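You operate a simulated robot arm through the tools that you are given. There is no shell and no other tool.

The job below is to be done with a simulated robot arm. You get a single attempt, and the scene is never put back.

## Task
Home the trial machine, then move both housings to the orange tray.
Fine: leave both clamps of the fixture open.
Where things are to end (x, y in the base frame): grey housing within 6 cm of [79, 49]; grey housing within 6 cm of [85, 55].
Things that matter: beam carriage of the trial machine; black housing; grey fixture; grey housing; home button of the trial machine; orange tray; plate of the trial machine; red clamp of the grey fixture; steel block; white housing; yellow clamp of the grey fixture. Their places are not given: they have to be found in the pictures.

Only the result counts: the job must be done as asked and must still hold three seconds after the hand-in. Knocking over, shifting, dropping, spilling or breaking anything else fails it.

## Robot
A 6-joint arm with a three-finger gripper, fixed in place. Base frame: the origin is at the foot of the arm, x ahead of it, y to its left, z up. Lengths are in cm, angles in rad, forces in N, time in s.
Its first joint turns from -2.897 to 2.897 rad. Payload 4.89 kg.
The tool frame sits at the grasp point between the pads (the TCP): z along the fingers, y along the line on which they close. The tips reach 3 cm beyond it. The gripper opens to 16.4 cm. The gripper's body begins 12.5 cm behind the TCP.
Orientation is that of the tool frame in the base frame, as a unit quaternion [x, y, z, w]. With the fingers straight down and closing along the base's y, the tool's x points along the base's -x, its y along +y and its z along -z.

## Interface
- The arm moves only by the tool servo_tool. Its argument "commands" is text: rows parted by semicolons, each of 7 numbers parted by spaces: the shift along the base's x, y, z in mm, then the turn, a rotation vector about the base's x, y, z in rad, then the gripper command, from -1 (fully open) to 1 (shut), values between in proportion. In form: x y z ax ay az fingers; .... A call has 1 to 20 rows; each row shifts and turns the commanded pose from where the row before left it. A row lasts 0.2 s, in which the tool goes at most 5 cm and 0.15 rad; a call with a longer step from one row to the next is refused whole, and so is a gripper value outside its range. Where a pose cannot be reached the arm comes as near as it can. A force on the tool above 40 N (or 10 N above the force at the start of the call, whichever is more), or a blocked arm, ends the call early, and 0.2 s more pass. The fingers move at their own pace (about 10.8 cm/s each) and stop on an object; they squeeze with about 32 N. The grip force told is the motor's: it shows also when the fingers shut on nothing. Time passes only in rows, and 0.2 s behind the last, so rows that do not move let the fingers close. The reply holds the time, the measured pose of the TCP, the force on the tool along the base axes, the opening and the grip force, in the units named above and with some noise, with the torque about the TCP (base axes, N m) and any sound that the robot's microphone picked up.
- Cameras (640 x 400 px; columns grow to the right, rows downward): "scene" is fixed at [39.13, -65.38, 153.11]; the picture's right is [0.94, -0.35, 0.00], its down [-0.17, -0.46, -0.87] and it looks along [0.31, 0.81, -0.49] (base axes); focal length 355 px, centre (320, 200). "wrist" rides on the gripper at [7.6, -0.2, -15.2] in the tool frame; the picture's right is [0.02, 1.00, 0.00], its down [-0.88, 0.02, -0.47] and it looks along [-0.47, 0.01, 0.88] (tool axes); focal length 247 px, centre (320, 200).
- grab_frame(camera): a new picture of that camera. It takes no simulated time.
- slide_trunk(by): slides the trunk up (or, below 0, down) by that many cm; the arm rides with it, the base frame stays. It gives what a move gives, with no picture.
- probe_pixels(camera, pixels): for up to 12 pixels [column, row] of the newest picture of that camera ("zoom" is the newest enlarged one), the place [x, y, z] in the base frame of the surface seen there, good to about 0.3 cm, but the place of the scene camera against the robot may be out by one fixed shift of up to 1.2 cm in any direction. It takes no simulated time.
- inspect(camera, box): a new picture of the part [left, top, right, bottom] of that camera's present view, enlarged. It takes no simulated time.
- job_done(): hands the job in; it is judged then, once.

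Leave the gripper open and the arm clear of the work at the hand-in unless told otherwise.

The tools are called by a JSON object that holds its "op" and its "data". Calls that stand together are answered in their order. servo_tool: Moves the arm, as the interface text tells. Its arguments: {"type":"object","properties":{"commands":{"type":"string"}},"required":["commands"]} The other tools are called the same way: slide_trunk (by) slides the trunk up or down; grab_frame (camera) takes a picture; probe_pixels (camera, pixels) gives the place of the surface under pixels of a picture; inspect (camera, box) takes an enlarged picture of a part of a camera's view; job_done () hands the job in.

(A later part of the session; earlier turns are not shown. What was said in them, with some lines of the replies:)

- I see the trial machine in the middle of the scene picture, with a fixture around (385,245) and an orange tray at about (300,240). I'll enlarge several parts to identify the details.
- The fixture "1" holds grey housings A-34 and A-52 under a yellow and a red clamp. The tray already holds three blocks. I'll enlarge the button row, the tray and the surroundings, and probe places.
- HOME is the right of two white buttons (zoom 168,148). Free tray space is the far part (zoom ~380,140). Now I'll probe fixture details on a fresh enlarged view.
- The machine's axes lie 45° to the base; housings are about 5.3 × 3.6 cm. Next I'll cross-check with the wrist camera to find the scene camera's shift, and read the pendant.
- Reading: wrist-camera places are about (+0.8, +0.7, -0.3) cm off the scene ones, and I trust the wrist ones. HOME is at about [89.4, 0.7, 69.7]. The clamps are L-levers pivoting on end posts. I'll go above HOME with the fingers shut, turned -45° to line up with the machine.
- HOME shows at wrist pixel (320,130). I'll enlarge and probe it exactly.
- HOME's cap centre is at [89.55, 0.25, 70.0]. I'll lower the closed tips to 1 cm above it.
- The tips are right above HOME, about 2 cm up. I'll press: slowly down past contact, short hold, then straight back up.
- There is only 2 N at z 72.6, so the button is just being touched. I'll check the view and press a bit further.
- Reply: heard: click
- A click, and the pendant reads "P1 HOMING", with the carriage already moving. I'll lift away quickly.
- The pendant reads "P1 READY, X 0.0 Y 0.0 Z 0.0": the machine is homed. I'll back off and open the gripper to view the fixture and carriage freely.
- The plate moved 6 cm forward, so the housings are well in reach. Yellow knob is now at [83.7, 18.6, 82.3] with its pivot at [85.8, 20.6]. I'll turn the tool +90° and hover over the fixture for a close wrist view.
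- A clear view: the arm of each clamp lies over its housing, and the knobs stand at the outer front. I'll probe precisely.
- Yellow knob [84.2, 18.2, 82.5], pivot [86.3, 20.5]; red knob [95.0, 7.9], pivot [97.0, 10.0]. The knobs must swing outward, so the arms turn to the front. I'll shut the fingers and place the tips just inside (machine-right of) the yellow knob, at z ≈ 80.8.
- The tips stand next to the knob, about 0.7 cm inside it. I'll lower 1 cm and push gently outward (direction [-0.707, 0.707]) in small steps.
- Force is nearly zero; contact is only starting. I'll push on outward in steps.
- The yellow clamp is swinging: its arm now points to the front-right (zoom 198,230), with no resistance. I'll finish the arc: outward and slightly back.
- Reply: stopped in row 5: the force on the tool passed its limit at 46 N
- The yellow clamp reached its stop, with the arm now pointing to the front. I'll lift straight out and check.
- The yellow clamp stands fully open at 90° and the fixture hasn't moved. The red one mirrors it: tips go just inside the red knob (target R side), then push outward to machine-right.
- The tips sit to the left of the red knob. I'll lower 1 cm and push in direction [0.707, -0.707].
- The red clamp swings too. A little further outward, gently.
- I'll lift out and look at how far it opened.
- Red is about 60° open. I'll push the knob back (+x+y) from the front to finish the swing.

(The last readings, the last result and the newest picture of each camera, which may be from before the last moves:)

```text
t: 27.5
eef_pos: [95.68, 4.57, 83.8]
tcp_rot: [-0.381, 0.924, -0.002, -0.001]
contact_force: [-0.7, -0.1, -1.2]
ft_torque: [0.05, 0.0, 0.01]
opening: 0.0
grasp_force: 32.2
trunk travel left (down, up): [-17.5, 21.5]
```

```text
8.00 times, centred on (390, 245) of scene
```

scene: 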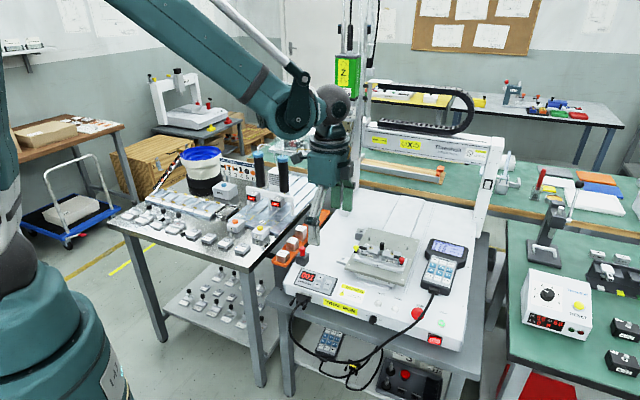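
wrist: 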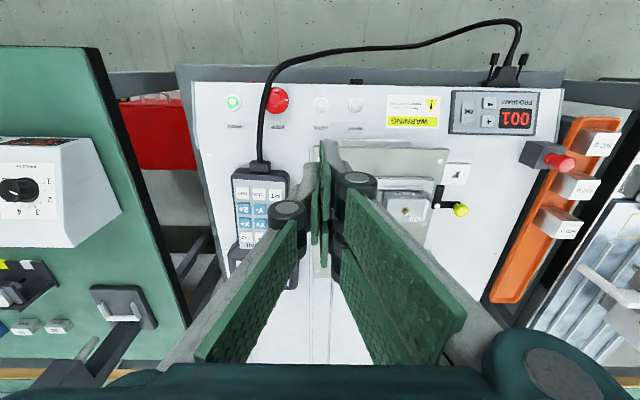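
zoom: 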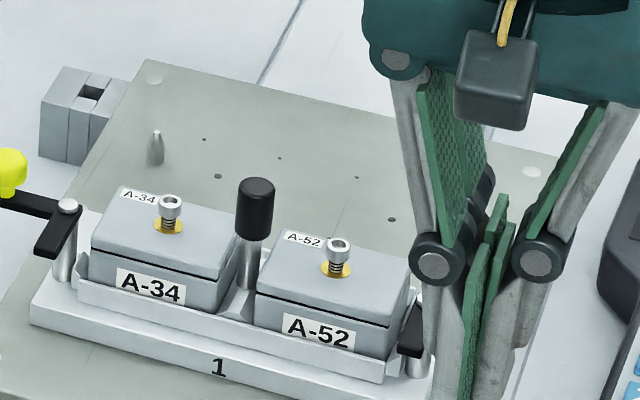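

The red arm now points to the front. I'll lift, open the fingers and verify.

{"op": "servo_tool", "data": {"commands": "-2 -2 5 0 0 0 1; 0 0 30 0 0 0 1; 0 0 45 0 0 0 1; 0 0 45 0 0 0 1; -30 35 10 0 0 0 -1; -30 35 0 0 0 0 -1; 0 0 0 0 0 0 -1; 0 0 0 0 0 0 -1"}}

{"op": "inspect", "data": {"camera": "scene", "box": [345, 220, 415, 270]}}

{"op": "grab_frame", "data": {"camera": "wrist"}}

```text
t: 29.3
eef_pos: [89.53, 11.5, 97.17]
tcp_rot: [-0.381, 0.925, -0.001, -0.001]
contact_force: [-0.1, 0.7, 0.8]
ft_torque: [-0.04, -0.03, 0.0]
opening: 16.42
grasp_force: 0.0
trunk travel left (down, up): [-17.5, 21.5]
```

```text
8.00 times, centred on (380, 245) of scene
```

zoom: 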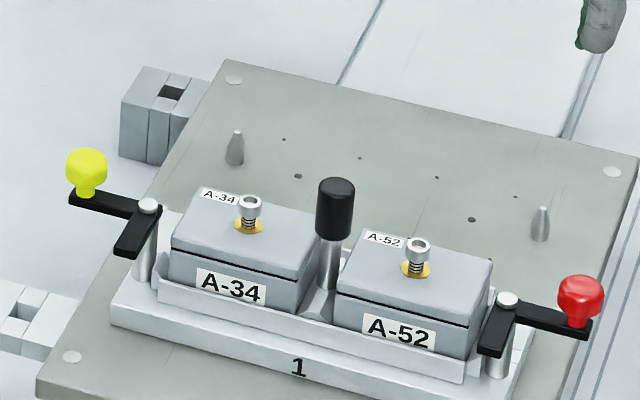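

```text
taken
```

wrist: 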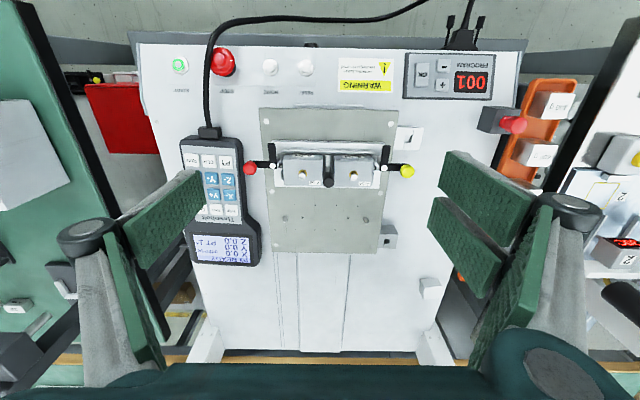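

Both clamps are open and the fixture is in place. Before gripping, I'll view the tray and the carriage's new place from over the tray.

{"op": "servo_tool", "data": {"commands": "-17.2 36.1 5.3 0 0 0 -1; -17.2 36.1 5.3 0 0 0 -1; -17.2 36.1 5.3 0 0 0 -1; -17.2 36.1 5.3 0 0 0 -1; -17.2 36.1 5.3 0 0 0 -1; -17.2 36.1 5.3 0 0 0 -1; -17.2 36.1 5.3 0 0 0 -1; -17.2 36.1 5.3 0 0 0 -1; -17.2 36.1 5.3 0 0 0 -1; 0 0 0 0 0 0 -1"}}

{"op": "grab_frame", "data": {"camera": "wrist"}}

{"op": "grab_frame", "data": {"camera": "scene"}}

```text
t: 31.5
eef_pos: [74.07, 44.04, 101.93]
tcp_rot: [-0.381, 0.924, -0.002, 0.0]
contact_force: [-0.4, 1.0, 0.5]
ft_torque: [-0.04, -0.02, 0.0]
opening: 16.36
grasp_force: 0.1
trunk travel left (down, up): [-17.5, 21.5]
```

```text
taken
```

wrist: 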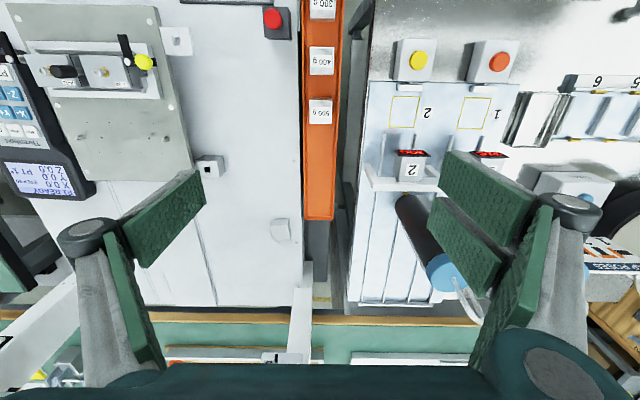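

```text
taken
```

scene: 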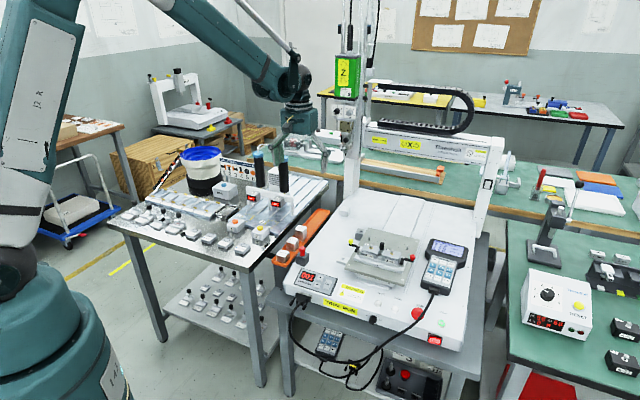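

{"op": "probe_pixels", "data": {"camera": "wrist", "pixels": [[306, 140], [334, 140], [320, 140], [307, 210], [331, 210], [319, 210], [320, 218], [321, 110], [319, 180], [338, 180], [303, 180], [320, 160]]}}

{"op": "inspect", "data": {"camera": "wrist", "box": [260, 90, 380, 230]}}

{"op": "inspect", "data": {"camera": "scene", "box": [310, 40, 400, 210]}}

{"op": "probe_pixels", "data": {"camera": "scene", "pixels": [[345, 85], [345, 115], [347, 130], [350, 145], [352, 160], [353, 175], [355, 190], [337, 85], [358, 85], [345, 60], [340, 110]]}}

```text
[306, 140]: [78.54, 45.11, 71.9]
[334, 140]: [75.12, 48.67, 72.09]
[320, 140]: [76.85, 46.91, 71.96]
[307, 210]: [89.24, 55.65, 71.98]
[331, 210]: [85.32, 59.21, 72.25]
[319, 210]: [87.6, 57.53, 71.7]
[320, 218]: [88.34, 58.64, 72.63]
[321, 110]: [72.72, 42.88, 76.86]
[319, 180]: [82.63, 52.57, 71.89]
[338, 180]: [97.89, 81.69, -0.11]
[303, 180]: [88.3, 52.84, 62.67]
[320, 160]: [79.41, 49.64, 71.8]
```

```text
2.86 times, centred on (320, 160) of wrist
```

zoom: 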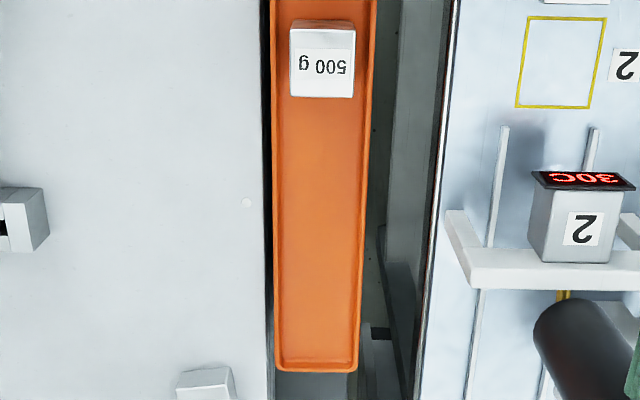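

```text
2.35 times, centred on (355, 125) of scene
```

zoom: 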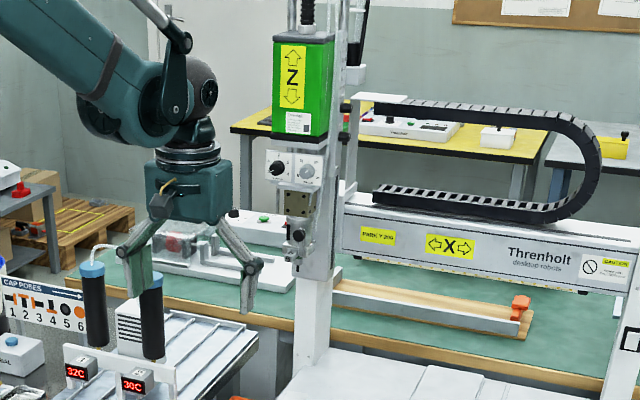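

```text
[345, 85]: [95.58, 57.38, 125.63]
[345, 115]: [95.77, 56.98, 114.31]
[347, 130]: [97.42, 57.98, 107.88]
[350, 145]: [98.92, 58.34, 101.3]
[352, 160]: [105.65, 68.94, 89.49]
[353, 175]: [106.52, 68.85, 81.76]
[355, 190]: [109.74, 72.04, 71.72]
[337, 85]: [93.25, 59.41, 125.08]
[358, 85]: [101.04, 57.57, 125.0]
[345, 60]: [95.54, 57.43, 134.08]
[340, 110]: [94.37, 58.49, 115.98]
```

The tray's inner width is ~4.9 cm with floor at z ≈ 71.8, so housings (3.75 wide) must lie lengthwise along it. The head's lowest part is at z ≈ 98, B ≥ 109 cm, clear of the tray. I'll check the tall bottles left of the tray for clearance.

{"op": "probe_pixels", "data": {"camera": "wrist", "pixels": [[410, 215], [440, 272], [395, 195], [420, 205], [413, 152], [370, 175], [386, 140], [360, 160], [283, 230], [272, 18]]}}

{"op": "probe_pixels", "data": {"camera": "scene", "pixels": [[281, 155], [258, 155], [281, 175], [283, 200], [276, 201], [283, 190], [245, 175], [290, 190]]}}

{"op": "inspect", "data": {"camera": "scene", "box": [220, 140, 350, 280]}}

```text
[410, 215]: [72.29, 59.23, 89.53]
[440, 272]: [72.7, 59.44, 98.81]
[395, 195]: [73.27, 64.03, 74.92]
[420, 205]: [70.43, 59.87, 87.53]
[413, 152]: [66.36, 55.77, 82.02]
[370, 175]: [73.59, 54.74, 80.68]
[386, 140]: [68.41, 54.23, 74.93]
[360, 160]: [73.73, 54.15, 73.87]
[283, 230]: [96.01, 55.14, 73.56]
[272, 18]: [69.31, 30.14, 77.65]
```

```text
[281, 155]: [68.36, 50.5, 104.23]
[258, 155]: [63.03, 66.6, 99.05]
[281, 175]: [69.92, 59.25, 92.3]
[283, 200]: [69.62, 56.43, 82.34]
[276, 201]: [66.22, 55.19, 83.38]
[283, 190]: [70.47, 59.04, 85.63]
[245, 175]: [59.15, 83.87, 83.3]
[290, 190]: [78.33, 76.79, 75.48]
```

```text
2.86 times, centred on (285, 210) of scene
```

zoom: 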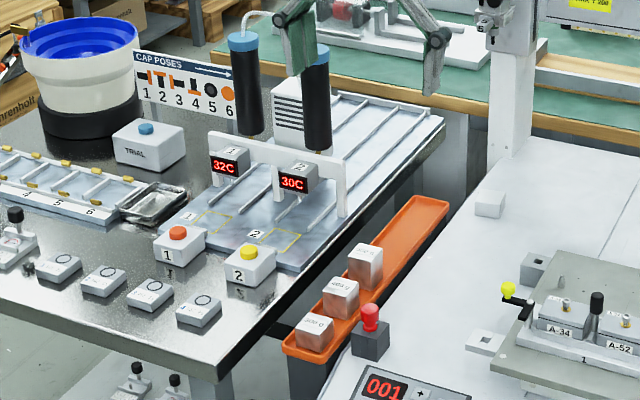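

Clearances are fine. Now I'll turn back -90° to close front-to-back and hover over A-34 at [90.3, 18.35] with a 6 cm opening.

{"op": "servo_tool", "data": {"commands": "13.55 -21.4 -3 0 0 -0.1309 0.27; 13.55 -21.4 -3 0 0 -0.1309 0.27; 13.55 -21.4 -3 0 0 -0.1309 0.27; 13.55 -21.4 -3 0 0 -0.1309 0.27; 13.55 -21.4 -3 0 0 -0.1309 0.27; 13.55 -21.4 -3 0 0 -0.1309 0.27; 13.55 -21.4 -3 0 0 -0.1309 0.27; 13.55 -21.4 -3 0 0 -0.1309 0.27; 13.55 -21.4 -3 0 0 -0.1309 0.27; 13.55 -21.4 -3 0 0 -0.1309 0.27; 13.55 -21.4 -15 0 0 -0.1309 0.27; 13.55 -21.4 -15 0 0 -0.1309 0.27; 0 0 0 0 0 0 0.27"}}

{"op": "grab_frame", "data": {"camera": "wrist"}}

{"op": "inspect", "data": {"camera": "wrist", "box": [230, 60, 410, 180]}}

{"op": "inspect", "data": {"camera": "scene", "box": [340, 205, 430, 275]}}

```text
t: 34.3
eef_pos: [90.29, 18.28, 95.96]
tcp_rot: [0.386, 0.923, -0.002, -0.001]
contact_force: [0.2, 0.8, -0.1]
ft_torque: [-0.02, 0.06, -0.02]
opening: 5.97
grasp_force: 0.1
trunk travel left (down, up): [-17.5, 21.5]
```

```text
taken
```

wrist: 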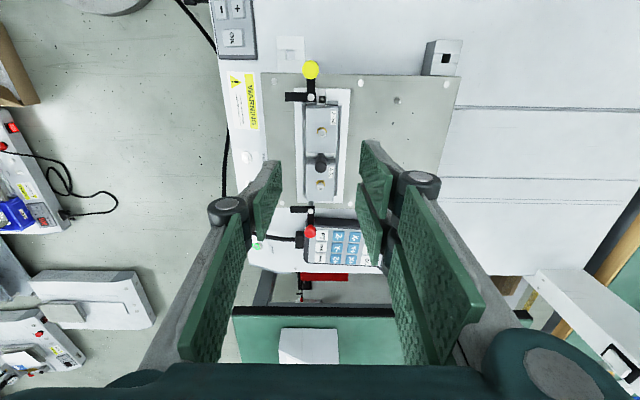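

```text
3.33 times, centred on (320, 120) of wrist
```

zoom: 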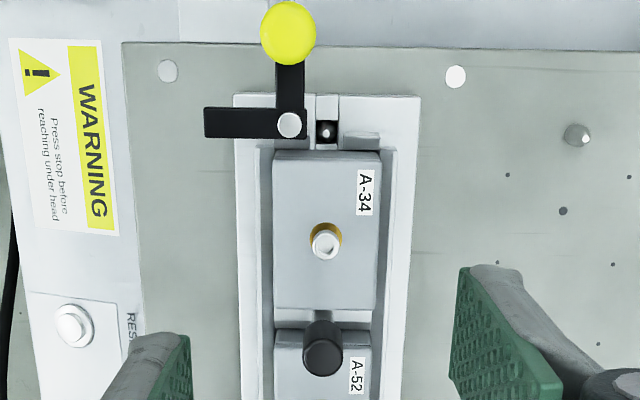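

```text
5.71 times, centred on (385, 240) of scene
```

zoom: 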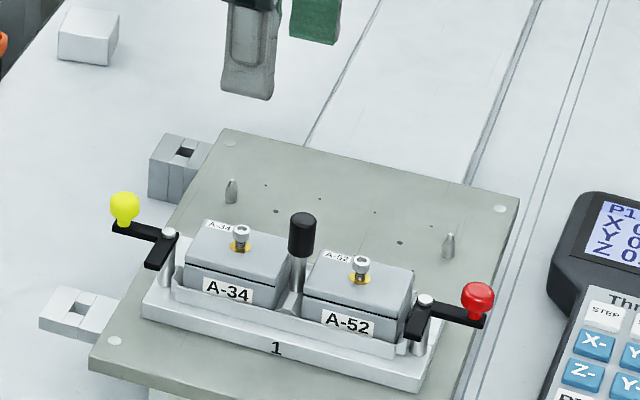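

I'll probe housing edges and the cradle walls on this view.

{"op": "probe_pixels", "data": {"camera": "zoom", "pixels": [[277, 230], [373, 230], [320, 156], [320, 304], [262, 230], [245, 230], [388, 230], [400, 230], [325, 244], [322, 355], [265, 350], [385, 330]]}}

{"op": "inspect", "data": {"camera": "scene", "box": [360, 230, 415, 265]}}

```text
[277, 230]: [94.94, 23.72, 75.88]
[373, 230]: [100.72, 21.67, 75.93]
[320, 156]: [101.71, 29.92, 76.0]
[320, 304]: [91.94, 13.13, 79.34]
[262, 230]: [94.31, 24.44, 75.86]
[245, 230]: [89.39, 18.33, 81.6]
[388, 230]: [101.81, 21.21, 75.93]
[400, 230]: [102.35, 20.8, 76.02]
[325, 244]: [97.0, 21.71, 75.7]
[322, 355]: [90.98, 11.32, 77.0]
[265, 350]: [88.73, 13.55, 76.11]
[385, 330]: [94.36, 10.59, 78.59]
```

```text
11.43 times, centred on (388, 248) of scene
```

zoom: 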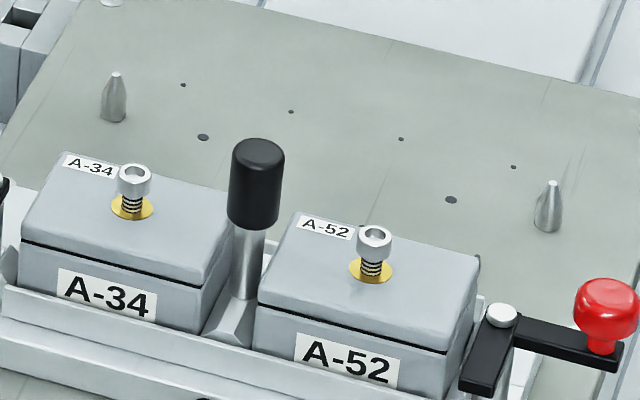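

Those probes used the other enlarged picture. I'll retake the wrist one and probe that.

{"op": "inspect", "data": {"camera": "wrist", "box": [230, 60, 410, 180]}}

{"op": "probe_pixels", "data": {"camera": "zoom", "pixels": [[280, 230], [370, 230], [320, 160], [320, 300], [264, 230], [245, 230], [388, 230], [405, 230], [325, 244], [322, 355], [265, 350], [360, 280]]}}

```text
3.33 times, centred on (320, 120) of wrist
```

zoom: 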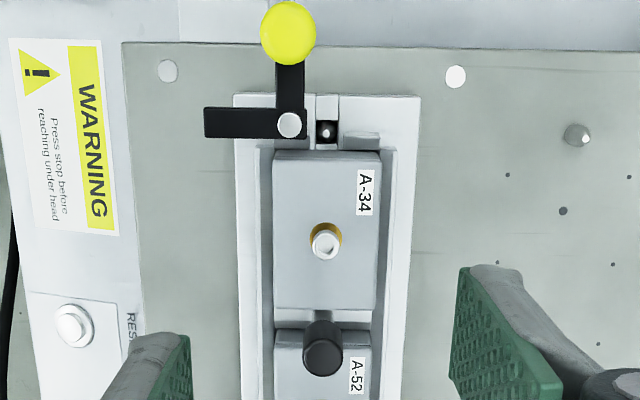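

```text
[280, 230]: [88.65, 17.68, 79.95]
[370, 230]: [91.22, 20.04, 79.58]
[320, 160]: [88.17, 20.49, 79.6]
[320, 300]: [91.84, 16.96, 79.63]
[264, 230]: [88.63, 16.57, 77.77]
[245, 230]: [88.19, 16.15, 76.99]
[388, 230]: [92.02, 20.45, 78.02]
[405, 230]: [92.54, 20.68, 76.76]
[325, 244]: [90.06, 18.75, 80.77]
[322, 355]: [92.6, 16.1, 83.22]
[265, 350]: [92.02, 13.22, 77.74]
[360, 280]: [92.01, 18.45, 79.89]
```

Both cradle walls rise to z ≈ 78.0 and the housing top is at 79.8. Its centre is about [90.2, 18.6]. I'll descend so the tips stop at z ≈ 78.4, above the walls.

{"op": "servo_tool", "data": {"commands": "-1 3.5 -40 0 0 0 0.27; 0 0 -40 0 0 0 0.27; 0 0 -40 0 0 0 0.27; 0 0 -15 0 0 0 0.27; 0 0 -5 0 0 0 0.27; 0 0 -5 0 0 0 0.27; 0 0 0 0 0 0 0.27"}}

{"op": "inspect", "data": {"camera": "scene", "box": [350, 220, 420, 270]}}

{"op": "grab_frame", "data": {"camera": "wrist"}}

```text
t: 35.9
eef_pos: [90.22, 18.72, 81.49]
tcp_rot: [0.384, 0.923, -0.001, -0.001]
contact_force: [-0.1, -0.9, 0.4]
ft_torque: [-0.04, 0.02, -0.01]
opening: 5.97
grasp_force: 0.1
trunk travel left (down, up): [-17.5, 21.5]
```

```text
8.00 times, centred on (385, 245) of scene
```

zoom: 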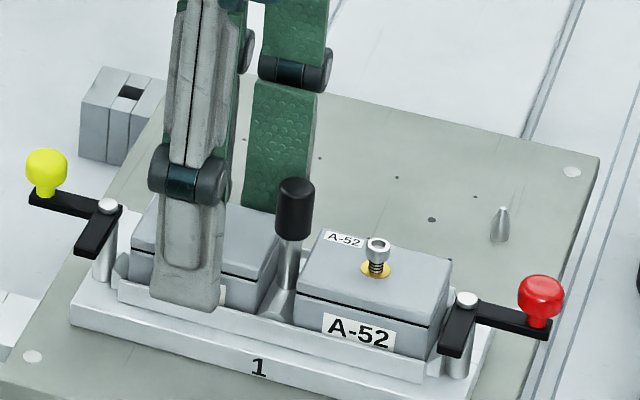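

```text
taken
```

wrist: 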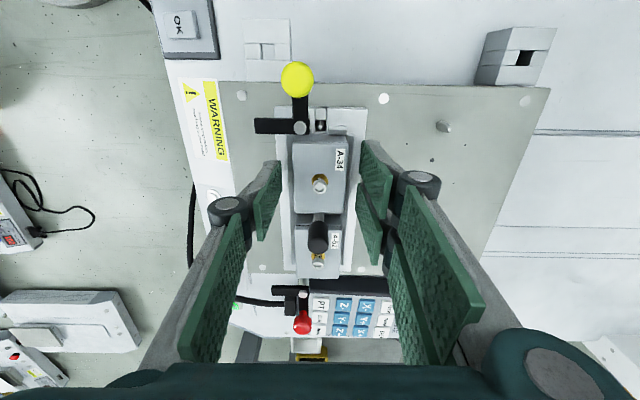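

The fingers straddle A-34 with the tips above the walls. Closing gradually on it.

{"op": "servo_tool", "data": {"commands": "0 0 -1.5 0 0 0 0.4; 0 0 0 0 0 0 0.46; 0 0 0 0 0 0 0.5; 0 0 0 0 0 0 0.55; 0 0 0 0 0 0 0.7; 0 0 0 0 0 0 1; 0 0 0 0 0 0 1"}}

{"op": "inspect", "data": {"camera": "scene", "box": [350, 220, 420, 270]}}

```text
t: 37.5
eef_pos: [90.16, 18.73, 81.18]
tcp_rot: [0.384, 0.923, -0.001, -0.001]
contact_force: [0.2, 0.1, -0.2]
ft_torque: [0.03, 0.0, -0.01]
opening: 3.95
grasp_force: 31.9
trunk travel left (down, up): [-17.5, 21.5]
```

```text
8.00 times, centred on (385, 245) of scene
```

zoom: 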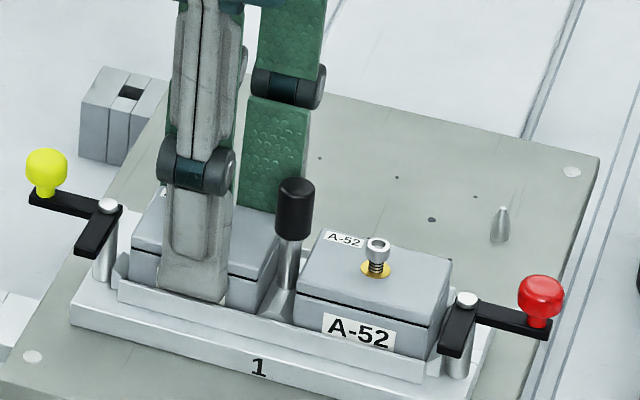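

Gripped at 3.95 cm with 32 N. I'll lift slowly and check that only the housing comes along.

{"op": "servo_tool", "data": {"commands": "0 0 5 0 0 0 1; 0 0 10 0 0 0 1; 0 0 15 0 0 0 1; 0 0 20 0 0 0 1; 0 0 0 0 0 0 1"}}

{"op": "inspect", "data": {"camera": "scene", "box": [350, 220, 420, 270]}}

```text
t: 38.7
eef_pos: [90.15, 18.71, 86.25]
tcp_rot: [0.384, 0.923, -0.001, -0.001]
contact_force: [0.7, -0.4, 0.5]
ft_torque: [-0.03, -0.01, 0.01]
opening: 3.9
grasp_force: 32.0
trunk travel left (down, up): [-17.5, 21.5]
```

```text
8.00 times, centred on (385, 245) of scene
```

zoom: 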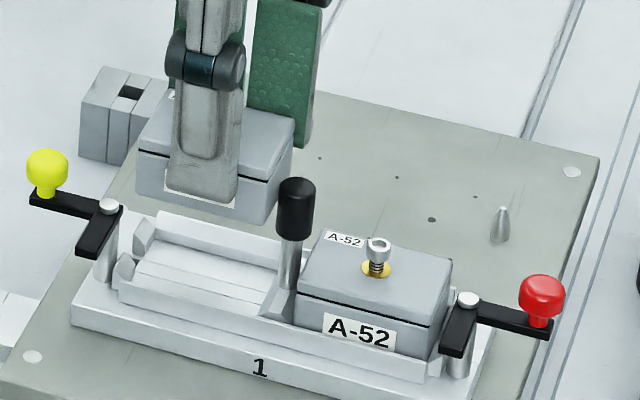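

A-34 is free and the fixture stayed. I'll probe the empty cradle floor and the housing's lower edge to know the housing height below the tips.

{"op": "probe_pixels", "data": {"camera": "zoom", "pixels": [[200, 265], [200, 285], [160, 262], [200, 243], [165, 295], [265, 222], [140, 185], [138, 155], [270, 175], [150, 225]]}}

{"op": "inspect", "data": {"camera": "wrist", "box": [250, 100, 390, 220]}}

```text
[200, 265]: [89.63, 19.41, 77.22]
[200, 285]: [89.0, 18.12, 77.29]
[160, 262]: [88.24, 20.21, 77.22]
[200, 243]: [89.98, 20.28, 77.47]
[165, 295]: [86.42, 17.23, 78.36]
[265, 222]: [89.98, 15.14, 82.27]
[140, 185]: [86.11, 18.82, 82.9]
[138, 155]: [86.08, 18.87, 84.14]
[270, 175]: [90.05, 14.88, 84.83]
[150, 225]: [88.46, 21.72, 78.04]
```

```text
3.33 times, centred on (320, 160) of wrist
```

zoom: 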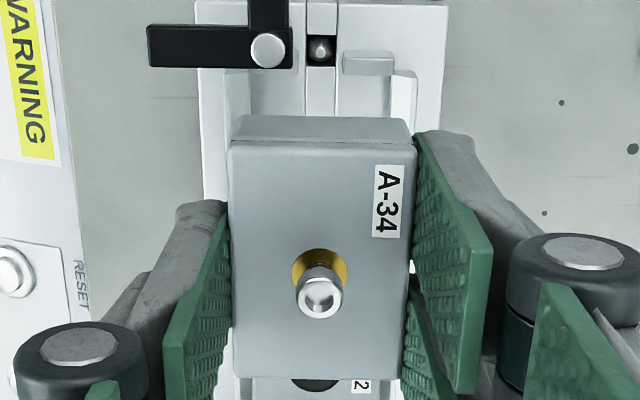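

The housing's bottom is 4.2 cm below the TCP, so the TCP should be at z ≈ 76.0 when it stands on the tray floor (tips 0.3 cm above the rim). I'll raise, turn +90° and carry A-34 above the far spot [83.5, 53.55].

{"op": "servo_tool", "data": {"commands": "0 0 36 0 0 0 1; 0 0 36 0 0 0 1; 0 0 36 0 0 0 1; -5.57 29.04 0 0 0 0.1309 1; -5.57 29.04 0 0 0 0.1309 1; -5.57 29.04 0 0 0 0.1309 1; -5.57 29.04 0 0 0 0.1309 1; -5.57 29.04 0 0 0 0.1309 1; -5.57 29.04 0 0 0 0.1309 1; -5.57 29.04 0 0 0 0.1309 1; -5.57 29.04 0 0 0 0.1309 1; -5.57 29.04 0 0 0 0.1309 1; -5.57 29.04 0 0 0 0.1309 1; -5.57 29.04 0 0 0 0.1309 1; -5.57 29.04 0 0 0 0.1309 1; 0 0 0 0 0 0 1; 0 0 0 0 0 0 1"}}

{"op": "grab_frame", "data": {"camera": "wrist"}}

{"op": "inspect", "data": {"camera": "scene", "box": [240, 90, 420, 260]}}

```text
t: 42.3
eef_pos: [83.56, 53.43, 97.08]
tcp_rot: [-0.382, 0.924, -0.002, 0.0]
contact_force: [0.1, 1.1, -0.3]
ft_torque: [-0.05, 0.02, -0.02]
opening: 3.91
grasp_force: 31.5
trunk travel left (down, up): [-17.5, 21.5]
```

```text
taken
```

wrist: 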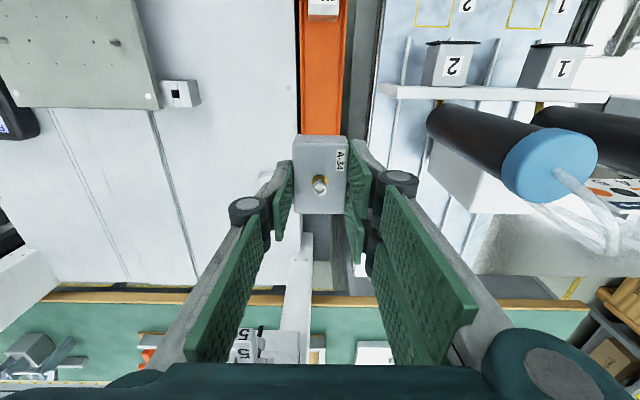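

```text
2.35 times, centred on (330, 175) of scene
```

zoom: 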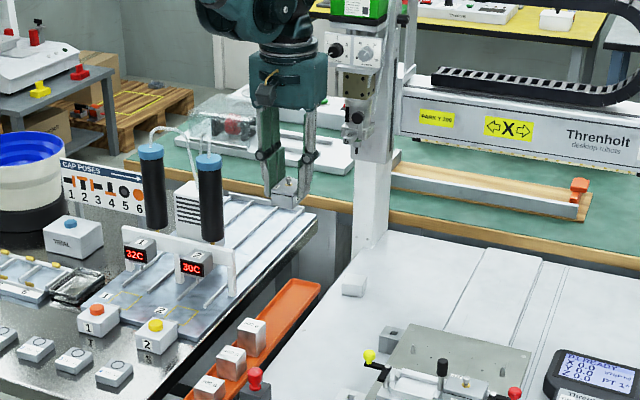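

Carried over the tray's far end. Before lowering I'll check where the bottle's cap and body are relative to the gripper.

{"op": "probe_pixels", "data": {"camera": "wrist", "pixels": [[520, 160], [550, 160], [590, 165], [500, 150], [540, 195], [470, 120], [430, 115], [570, 190], [320, 100], [303, 100], [343, 100], [335, 130]]}}

```text
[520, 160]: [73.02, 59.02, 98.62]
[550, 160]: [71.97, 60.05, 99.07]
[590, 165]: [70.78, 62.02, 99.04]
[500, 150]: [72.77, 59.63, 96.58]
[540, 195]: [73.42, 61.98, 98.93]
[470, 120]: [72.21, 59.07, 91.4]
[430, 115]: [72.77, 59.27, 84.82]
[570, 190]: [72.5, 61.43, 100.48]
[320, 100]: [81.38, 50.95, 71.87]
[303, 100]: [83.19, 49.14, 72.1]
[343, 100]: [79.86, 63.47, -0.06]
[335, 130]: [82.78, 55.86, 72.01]
```

The bottle's nearest side is about 2.7 cm from the gripper body, so it's clear. Lowering A-34 to just over the tray floor.

{"op": "servo_tool", "data": {"commands": "-1 1 -40 0 0 0 1; 0 0 -40 0 0 0 1; 0 0 -40 0 0 0 1; 0 0 -40 0 0 0 1; 0 0 -35 0 0 0 1; 0 0 0 0 0 0 1"}}

{"op": "inspect", "data": {"camera": "scene", "box": [285, 170, 365, 240]}}

{"op": "inspect", "data": {"camera": "wrist", "box": [250, 100, 390, 220]}}

```text
t: 43.7
eef_pos: [83.47, 53.47, 77.41]
tcp_rot: [-0.381, 0.924, -0.003, 0.0]
contact_force: [-0.3, 0.6, -0.6]
ft_torque: [-0.04, 0.04, -0.04]
opening: 3.94
grasp_force: 31.6
trunk travel left (down, up): [-17.5, 21.5]
```

```text
5.71 times, centred on (325, 205) of scene
```

zoom: 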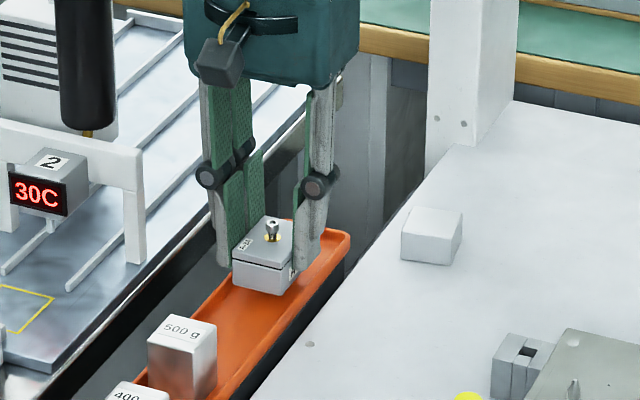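

```text
3.33 times, centred on (320, 160) of wrist
```

zoom: 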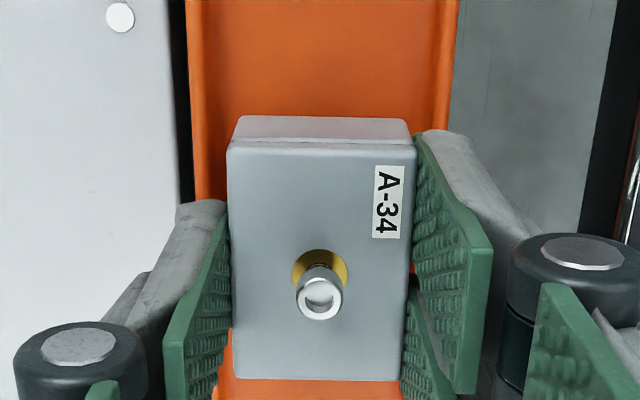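

It's centred between the rims. Lowering the last bit slowly.

{"op": "servo_tool", "data": {"commands": "0 0 -6 0 0 0 1; 0 0 -3 0 0 0 1; 0 0 -3 0 0 0 1; 0 0 0 0 0 0 1"}}

{"op": "inspect", "data": {"camera": "scene", "box": [300, 190, 350, 230]}}

```text
t: 44.7
eef_pos: [83.36, 53.58, 76.46]
tcp_rot: [-0.381, 0.924, -0.001, -0.001]
contact_force: [-1.1, 0.1, -0.4]
ft_torque: [0.02, 0.01, 0.0]
opening: 3.9
grasp_force: 32.1
trunk travel left (down, up): [-17.5, 21.5]
```

```text
10.00 times, centred on (325, 210) of scene
```

zoom: 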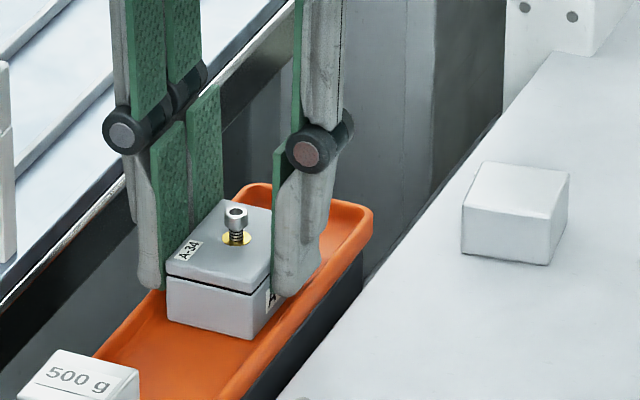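

{"op": "servo_tool", "data": {"commands": "0 0 -2 0 0 0 1; 0 0 -2 0 0 0 1; 0 0 0 0 0 0 1"}}

{"op": "inspect", "data": {"camera": "scene", "box": [300, 190, 350, 230]}}

```text
t: 45.5
eef_pos: [83.34, 53.51, 76.21]
tcp_rot: [-0.381, 0.924, -0.002, 0.001]
contact_force: [4.0, 4.7, 33.8]
ft_torque: [0.17, -0.06, -0.03]
opening: 3.93
grasp_force: 32.4
trunk travel left (down, up): [-17.5, 21.5]
```

```text
10.00 times, centred on (325, 210) of scene
```

zoom: 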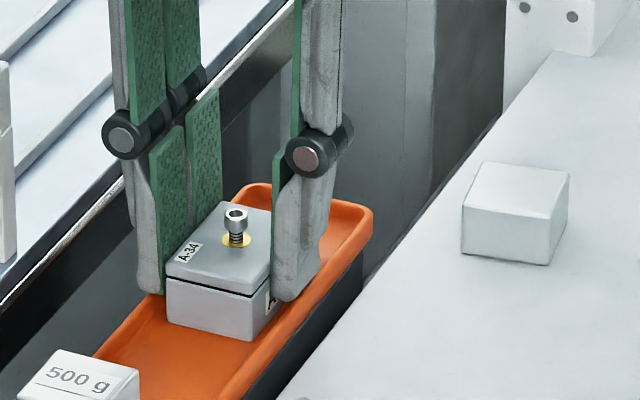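

Contact at z 76.2: the housing stands on the floor. I'll ease off 2 mm and open gently to 6.5 cm.

{"op": "servo_tool", "data": {"commands": "0 0 2 0 0 0 1; 0 0 0 0 0 0 0.5; 0 0 0 0 0 0 0.45; 0 0 0 0 0 0 0.35; 0 0 0 0 0 0 0.2; 0 0 0 0 0 0 0.2"}}

{"op": "inspect", "data": {"camera": "scene", "box": [300, 190, 350, 230]}}

```text
t: 46.9
eef_pos: [83.4, 53.43, 76.27]
tcp_rot: [-0.382, 0.924, -0.002, 0.0]
contact_force: [-1.0, 0.4, -0.2]
ft_torque: [0.01, -0.02, -0.02]
opening: 6.54
grasp_force: 0.1
trunk travel left (down, up): [-17.5, 21.5]
```

```text
10.00 times, centred on (325, 210) of scene
```

zoom: 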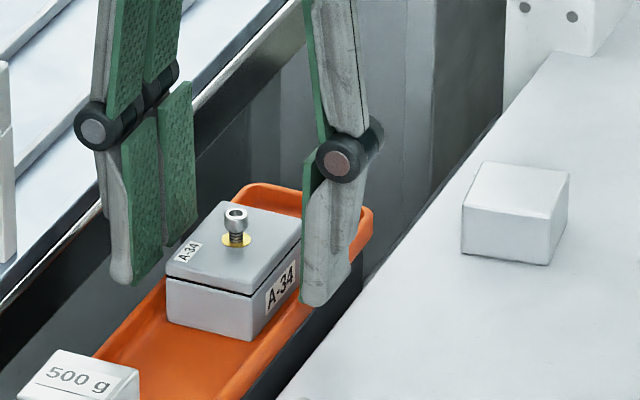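

A-34 stands released in the tray. Now up, and over to A-52 at [95.07, 13.75], turning -90°.

{"op": "servo_tool", "data": {"commands": "0 0 40 0 0 0 0.2; 0 0 42 0 0 0 0.2; 0 0 42 0 0 0 0.27; 0 0 42 0 0 0 0.27; 0 0 42 0 0 0 0.27; 9.72 -33.07 0 0 0 -0.1309 0.27; 9.72 -33.07 0 0 0 -0.1309 0.27; 9.72 -33.07 0 0 0 -0.1309 0.27; 9.72 -33.07 0 0 0 -0.1309 0.27; 9.72 -33.07 0 0 0 -0.1309 0.27; 9.72 -33.07 0 0 0 -0.1309 0.27; 9.72 -33.07 0 0 0 -0.1309 0.27; 9.72 -33.07 0 0 0 -0.1309 0.27; 9.72 -33.07 0 0 0 -0.1309 0.27; 9.72 -33.07 0 0 0 -0.1309 0.27; 9.72 -33.07 0 0 0 -0.1309 0.27; 9.72 -33.07 0 0 0 -0.1309 0.27; 0 0 0 0 0 0 0.27; 0 0 0 0 0 0 0.27"}}

{"op": "inspect", "data": {"camera": "scene", "box": [270, 190, 350, 280]}}

{"op": "inspect", "data": {"camera": "wrist", "box": [230, 60, 410, 180]}}

{"op": "probe_pixels", "data": {"camera": "wrist", "pixels": [[309, 130], [333, 130], [320, 110], [320, 145]]}}

```text
t: 50.9
eef_pos: [94.91, 13.71, 97.08]
tcp_rot: [0.384, 0.923, -0.001, -0.001]
contact_force: [-0.5, -0.6, -0.7]
ft_torque: [0.05, 0.06, 0.03]
opening: 5.99
grasp_force: 0.0
trunk travel left (down, up): [-17.5, 21.5]
```

```text
4.44 times, centred on (310, 235) of scene
```

zoom: 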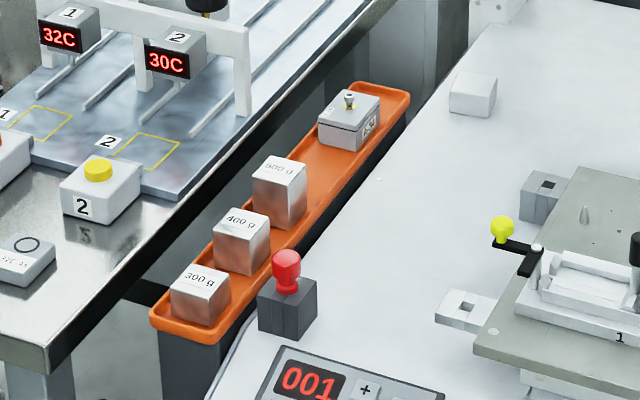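

```text
3.33 times, centred on (320, 120) of wrist
```

zoom: 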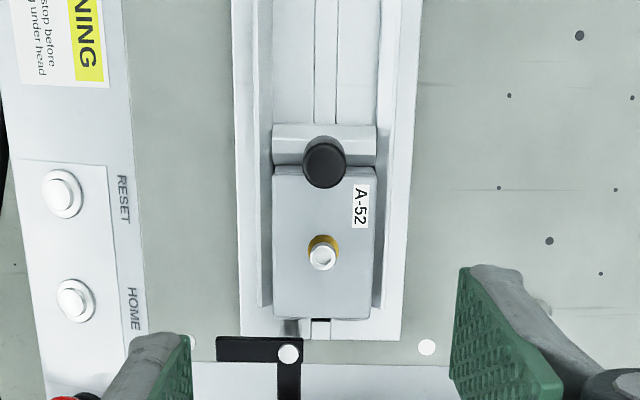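

```text
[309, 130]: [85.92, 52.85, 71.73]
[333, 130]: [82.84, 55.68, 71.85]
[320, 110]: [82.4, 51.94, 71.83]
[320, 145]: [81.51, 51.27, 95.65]
```

A-34 sits neatly in the tray. Probing A-52's edges on the enlarged wrist view.

{"op": "probe_pixels", "data": {"camera": "zoom", "pixels": [[278, 250], [370, 250], [320, 312], [300, 180], [264, 250], [383, 250], [340, 290], [290, 352]]}}

```text
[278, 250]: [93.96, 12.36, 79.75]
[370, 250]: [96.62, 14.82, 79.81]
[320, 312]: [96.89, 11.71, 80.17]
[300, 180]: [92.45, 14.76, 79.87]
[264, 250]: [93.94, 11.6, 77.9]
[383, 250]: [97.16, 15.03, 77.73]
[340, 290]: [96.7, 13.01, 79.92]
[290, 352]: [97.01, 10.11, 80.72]
```

A-52's centre is [95.1, 13.8]. Descending as before to tips ≈ 78.35.

{"op": "servo_tool", "data": {"commands": "1.7 0.6 -40 0 0 0 0.27; 0 0 -40 0 0 0 0.27; 0 0 -40 0 0 0 0.27; 0 0 -27 0 0 0 0.27; 0 0 -5 0 0 0 0.27; 0 0 -5 0 0 0 0.27; 0 0 0 0 0 0 0.27"}}

{"op": "inspect", "data": {"camera": "scene", "box": [350, 220, 420, 270]}}

{"op": "grab_frame", "data": {"camera": "wrist"}}

```text
t: 52.5
eef_pos: [95.23, 13.75, 81.26]
tcp_rot: [0.384, 0.923, -0.001, -0.001]
contact_force: [0.4, 0.8, 0.1]
ft_torque: [-0.01, 0.03, 0.02]
opening: 5.96
grasp_force: 0.0
trunk travel left (down, up): [-17.5, 21.5]
```

```text
8.00 times, centred on (385, 245) of scene
```

zoom: 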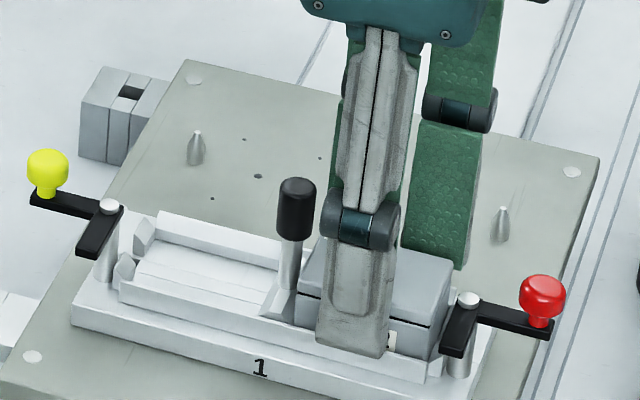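

```text
taken
```

wrist: 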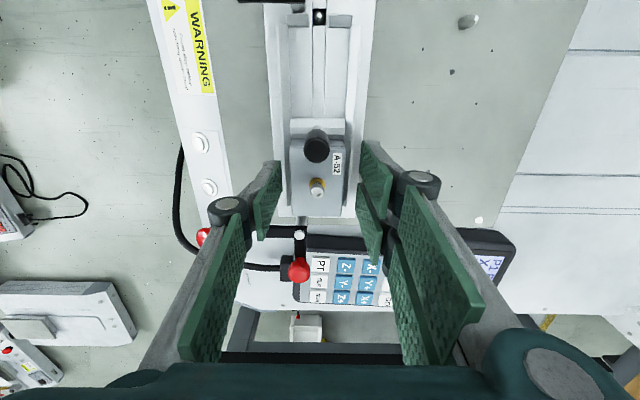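

The fingers straddle A-52. Closing and lifting gently.

{"op": "servo_tool", "data": {"commands": "0 0 0 0 0 0 0.4; 0 0 0 0 0 0 0.46; 0 0 0 0 0 0 0.5; 0 0 0 0 0 0 0.55; 0 0 0 0 0 0 0.7; 0 0 0 0 0 0 1; 0 0 0 0 0 0 1"}}

{"op": "servo_tool", "data": {"commands": "0 0 5 0 0 0 1; 0 0 10 0 0 0 1; 0 0 15 0 0 0 1; 0 0 20 0 0 0 1; 0 0 0 0 0 0 1"}}

{"op": "inspect", "data": {"camera": "scene", "box": [350, 220, 420, 270]}}

```text
t: 54.1
eef_pos: [95.27, 13.86, 81.35]
tcp_rot: [0.384, 0.923, -0.002, -0.001]
contact_force: [-15.1, -12.9, -0.8]
ft_torque: [-0.51, 0.62, 0.13]
opening: 3.93
grasp_force: 32.5
trunk travel left (down, up): [-17.5, 21.5]
```

```text
t: 55.3
eef_pos: [95.14, 13.77, 86.33]
tcp_rot: [0.384, 0.923, -0.002, -0.001]
contact_force: [0.5, -0.4, 0.4]
ft_torque: [-0.03, 0.01, -0.03]
opening: 3.91
grasp_force: 31.8
trunk travel left (down, up): [-17.5, 21.5]
```

```text
8.00 times, centred on (385, 245) of scene
```

zoom: 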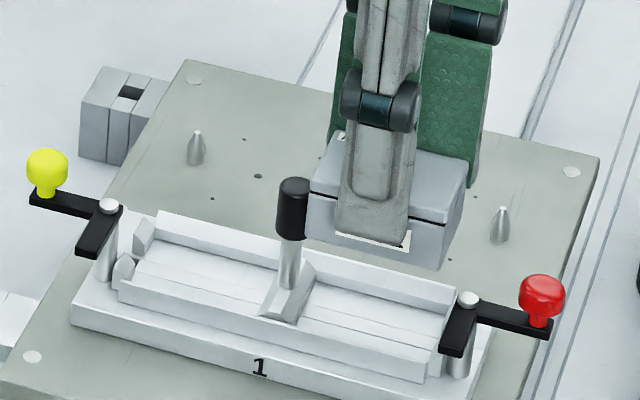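

A-52 is out and the fixture stayed. Carrying it above the near spot [77.5, 47.55], turning +90°.

{"op": "servo_tool", "data": {"commands": "0 0 36 0 0 0 1; 0 0 36 0 0 0 1; 0 0 36 0 0 0 1; -14.73 28.15 0 0 0 0.1309 1; -14.73 28.15 0 0 0 0.1309 1; -14.73 28.15 0 0 0 0.1309 1; -14.73 28.15 0 0 0 0.1309 1; -14.73 28.15 0 0 0 0.1309 1; -14.73 28.15 0 0 0 0.1309 1; -14.73 28.15 0 0 0 0.1309 1; -14.73 28.15 0 0 0 0.1309 1; -14.73 28.15 0 0 0 0.1309 1; -14.73 28.15 0 0 0 0.1309 1; -14.73 28.15 0 0 0 0.1309 1; -14.73 28.15 0 0 0 0.1309 1; 0 0 0 0 0 0 1; 0 0 0 0 0 0 1"}}

{"op": "grab_frame", "data": {"camera": "wrist"}}

```text
t: 58.9
eef_pos: [77.63, 47.53, 97.09]
tcp_rot: [-0.382, 0.924, -0.003, 0.0]
contact_force: [0.0, 0.1, -1.0]
ft_torque: [0.01, -0.03, -0.02]
opening: 3.89
grasp_force: 31.6
trunk travel left (down, up): [-17.5, 21.5]
```

```text
taken
```

wrist: 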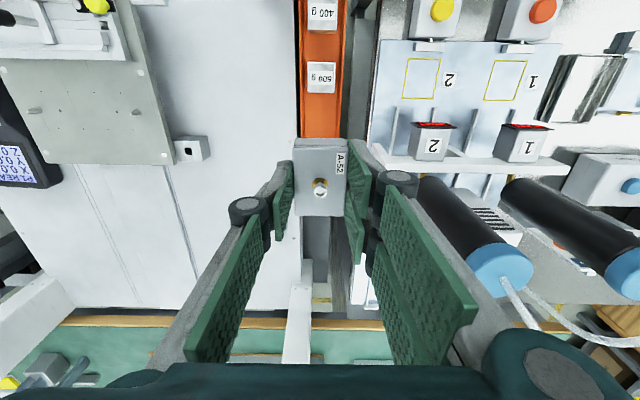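

Holding fine, well aligned with the tray. Lowering to just above the floor.

{"op": "servo_tool", "data": {"commands": "-1 0.5 -40 0 0 0 1; 0 0 -40 0 0 0 1; 0 0 -40 0 0 0 1; 0 0 -40 0 0 0 1; 0 0 -35 0 0 0 1; 0 0 0 0 0 0 1"}}

{"op": "inspect", "data": {"camera": "scene", "box": [285, 190, 345, 245]}}

{"op": "inspect", "data": {"camera": "wrist", "box": [250, 80, 390, 220]}}

```text
t: 60.3
eef_pos: [77.31, 47.73, 77.42]
tcp_rot: [-0.382, 0.924, -0.002, 0.0]
contact_force: [-1.1, -0.9, -1.1]
ft_torque: [0.02, -0.01, 0.03]
opening: 3.9
grasp_force: 32.1
trunk travel left (down, up): [-17.5, 21.5]
```

```text
7.27 times, centred on (315, 218) of scene
```

zoom: 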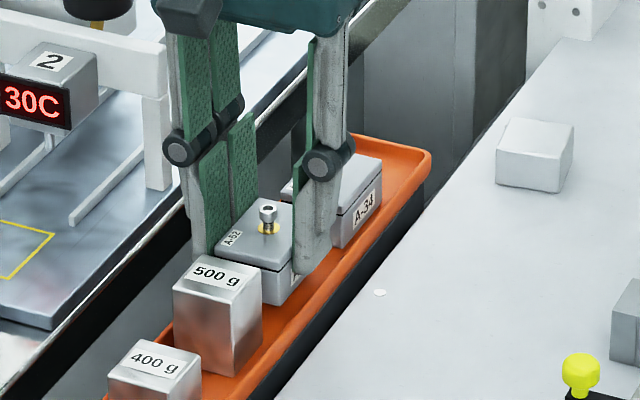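

```text
2.86 times, centred on (320, 150) of wrist
```

zoom: 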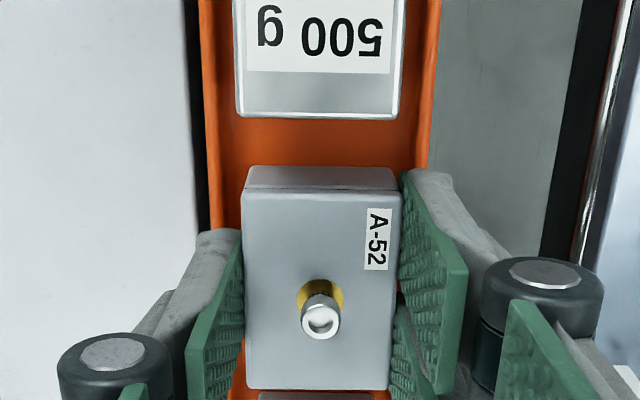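

Good gaps to the 500 g block and to A-34. Lowering the last centimetre slowly.

{"op": "servo_tool", "data": {"commands": "0 0 -6 0 0 0 1; 0 0 -3 0 0 0 1; 0 0 -2 0 0 0 1; 0 0 0 0 0 0 1"}}

```text
t: 61.3
eef_pos: [77.59, 47.61, 76.41]
tcp_rot: [-0.382, 0.924, -0.001, 0.0]
contact_force: [0.1, 0.1, -0.6]
ft_torque: [-0.03, -0.03, 0.02]
opening: 3.92
grasp_force: 32.0
trunk travel left (down, up): [-17.5, 21.5]
```

No contact yet at 76.4; one more small step down.

{"op": "servo_tool", "data": {"commands": "0 0 -2 0 0 0 1; 0 0 0 0 0 0 1"}}

```text
t: 61.9
eef_pos: [77.44, 47.63, 76.37]
tcp_rot: [-0.382, 0.924, -0.002, 0.0]
contact_force: [2.1, 1.7, 15.6]
ft_torque: [0.26, 0.17, -0.04]
opening: 3.93
grasp_force: 31.8
trunk travel left (down, up): [-17.5, 21.5]
```

The housing stands on the floor (16 N). I'll ease off 1 mm and open gently.

{"op": "servo_tool", "data": {"commands": "0 0 1 0 0 0 1; 0 0 0 0 0 0 0.5; 0 0 0 0 0 0 0.45; 0 0 0 0 0 0 0.35; 0 0 0 0 0 0 0.2; 0 0 0 0 0 0 0.2"}}

{"op": "inspect", "data": {"camera": "scene", "box": [285, 190, 345, 245]}}

```text
t: 63.3
eef_pos: [77.4, 47.61, 76.37]
tcp_rot: [-0.381, 0.925, -0.002, 0.0]
contact_force: [-0.2, -1.2, 0.5]
ft_torque: [-0.02, -0.01, 0.02]
opening: 6.56
grasp_force: 0.1
trunk travel left (down, up): [-17.5, 21.5]
```

```text
7.27 times, centred on (315, 218) of scene
```

zoom: 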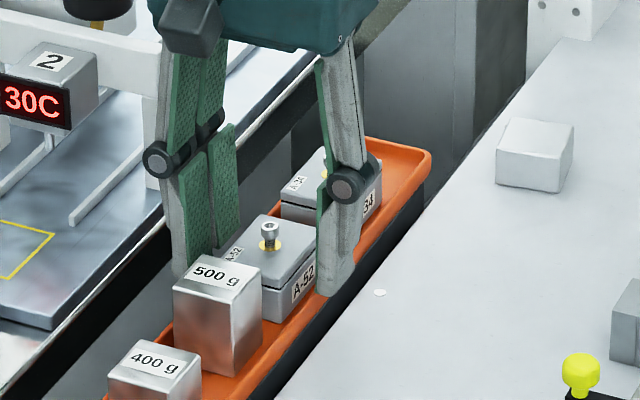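

A-52 is released. I'll rise straight up, then move away to a free spot and open fully.

{"op": "servo_tool", "data": {"commands": "0 0 30 0 0 0 0.2; 0 0 42 0 0 0 0.2; 0 0 45 0 0 0 0.2; 0 0 45 0 0 0 0.2; 0 0 45 0 0 0 0.2; 0 0 45 0 0 0 0; -15 -35 20 0 0 0 -0.5; -15 -35 15 0 0 0 -1; -15 -35 15 0 0 0 -1; -15 -35 0 0 0 0 -1; -15 -35 0 0 0 0 -1; -15 -35 0 0 0 0 -1; 0 0 0 0 0 0 -1; 0 0 0 0 0 0 -1"}}

{"op": "grab_frame", "data": {"camera": "scene"}}

{"op": "grab_frame", "data": {"camera": "wrist"}}

{"op": "inspect", "data": {"camera": "scene", "box": [270, 190, 480, 340]}}

{"op": "inspect", "data": {"camera": "scene", "box": [285, 190, 345, 245]}}

{"op": "probe_pixels", "data": {"camera": "zoom", "pixels": [[270, 240], [300, 255], [330, 165], [310, 190], [350, 165]]}}

```text
t: 66.3
eef_pos: [68.54, 26.49, 106.62]
tcp_rot: [-0.38, 0.925, -0.002, 0.0]
contact_force: [-1.4, 0.3, 0.2]
ft_torque: [0.04, -0.07, -0.01]
opening: 16.39
grasp_force: 0.1
trunk travel left (down, up): [-17.5, 21.5]
```

```text
taken
```

scene: 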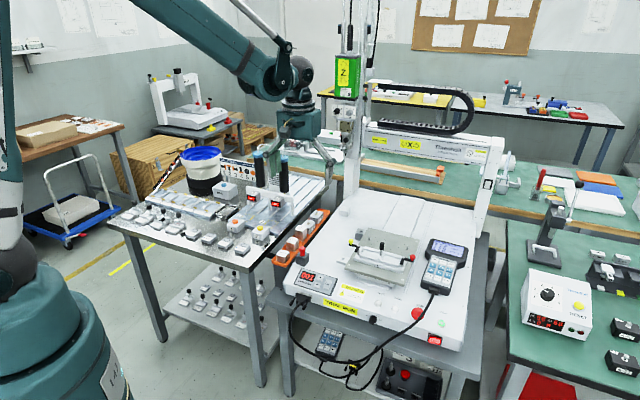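

```text
taken
```

wrist: 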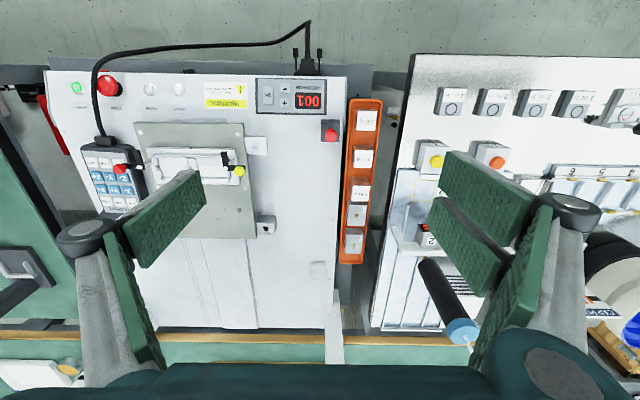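

```text
2.67 times, centred on (375, 265) of scene
```

zoom: 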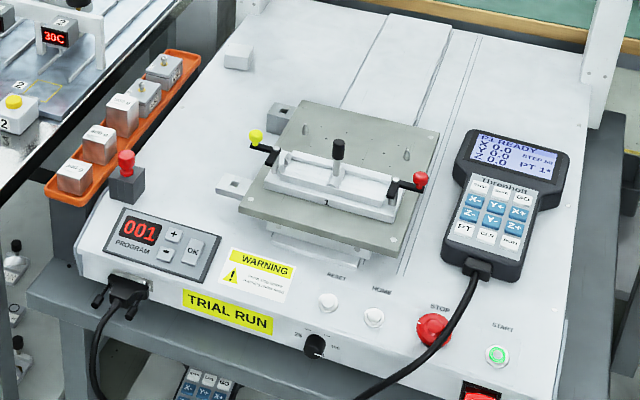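

```text
7.27 times, centred on (315, 218) of scene
```

zoom: 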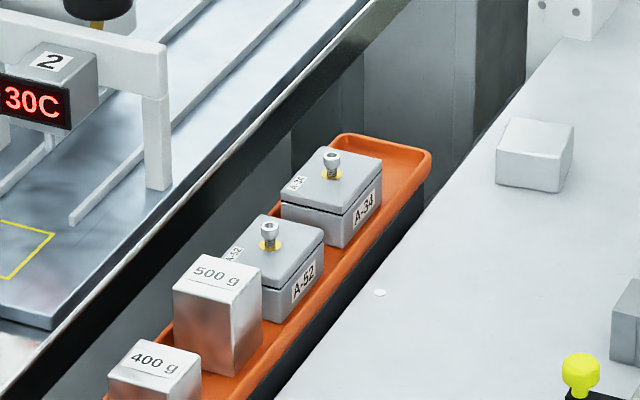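

```text
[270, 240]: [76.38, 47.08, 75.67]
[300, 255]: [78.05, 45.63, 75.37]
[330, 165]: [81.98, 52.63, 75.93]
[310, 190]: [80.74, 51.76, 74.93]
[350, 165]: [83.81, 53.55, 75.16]
```

Both housings stand flat in the orange tray: A-34 at about [83.4, 53.5], A-52 at about [77.4, 47.6], each ~2 cm from its target. The machine reads READY at 0/0/0, both clamps are open, nothing else has shifted, and the gripper is open and clear. Handing in.

{"op": "job_done", "data": {}}

```text
The job is handed in.
```

I homed the trial machine, and both grey housings are now in the orange tray. I've handed the job in, but no verdict has come back yet.

- **Homing:** I pressed HOME and the pendant went from "P1 HOMING" to "P1 READY", with X, Y and Z at 0.0. This moved the plate about 6 cm forward and sent the carriage to its left end.
- **Housings:** both lie lengthwise in the free end of the tray, clear of the weights and of each other. A-52 is at about [77.4, 47.6] and A-34 at about [83.4, 53.5]. Each is about 2 cm from its target, within the 6 cm allowed.
- **Clamps:** I swung the yellow and red clamps outward and left both open. The yellow one hit its stop with a brief 46 N force, and the fixture did not move.
- **Everything else:** the last pictures show the fixture, the steel blocks and the tray undisturbed. The gripper is open and the arm is clear of the work.
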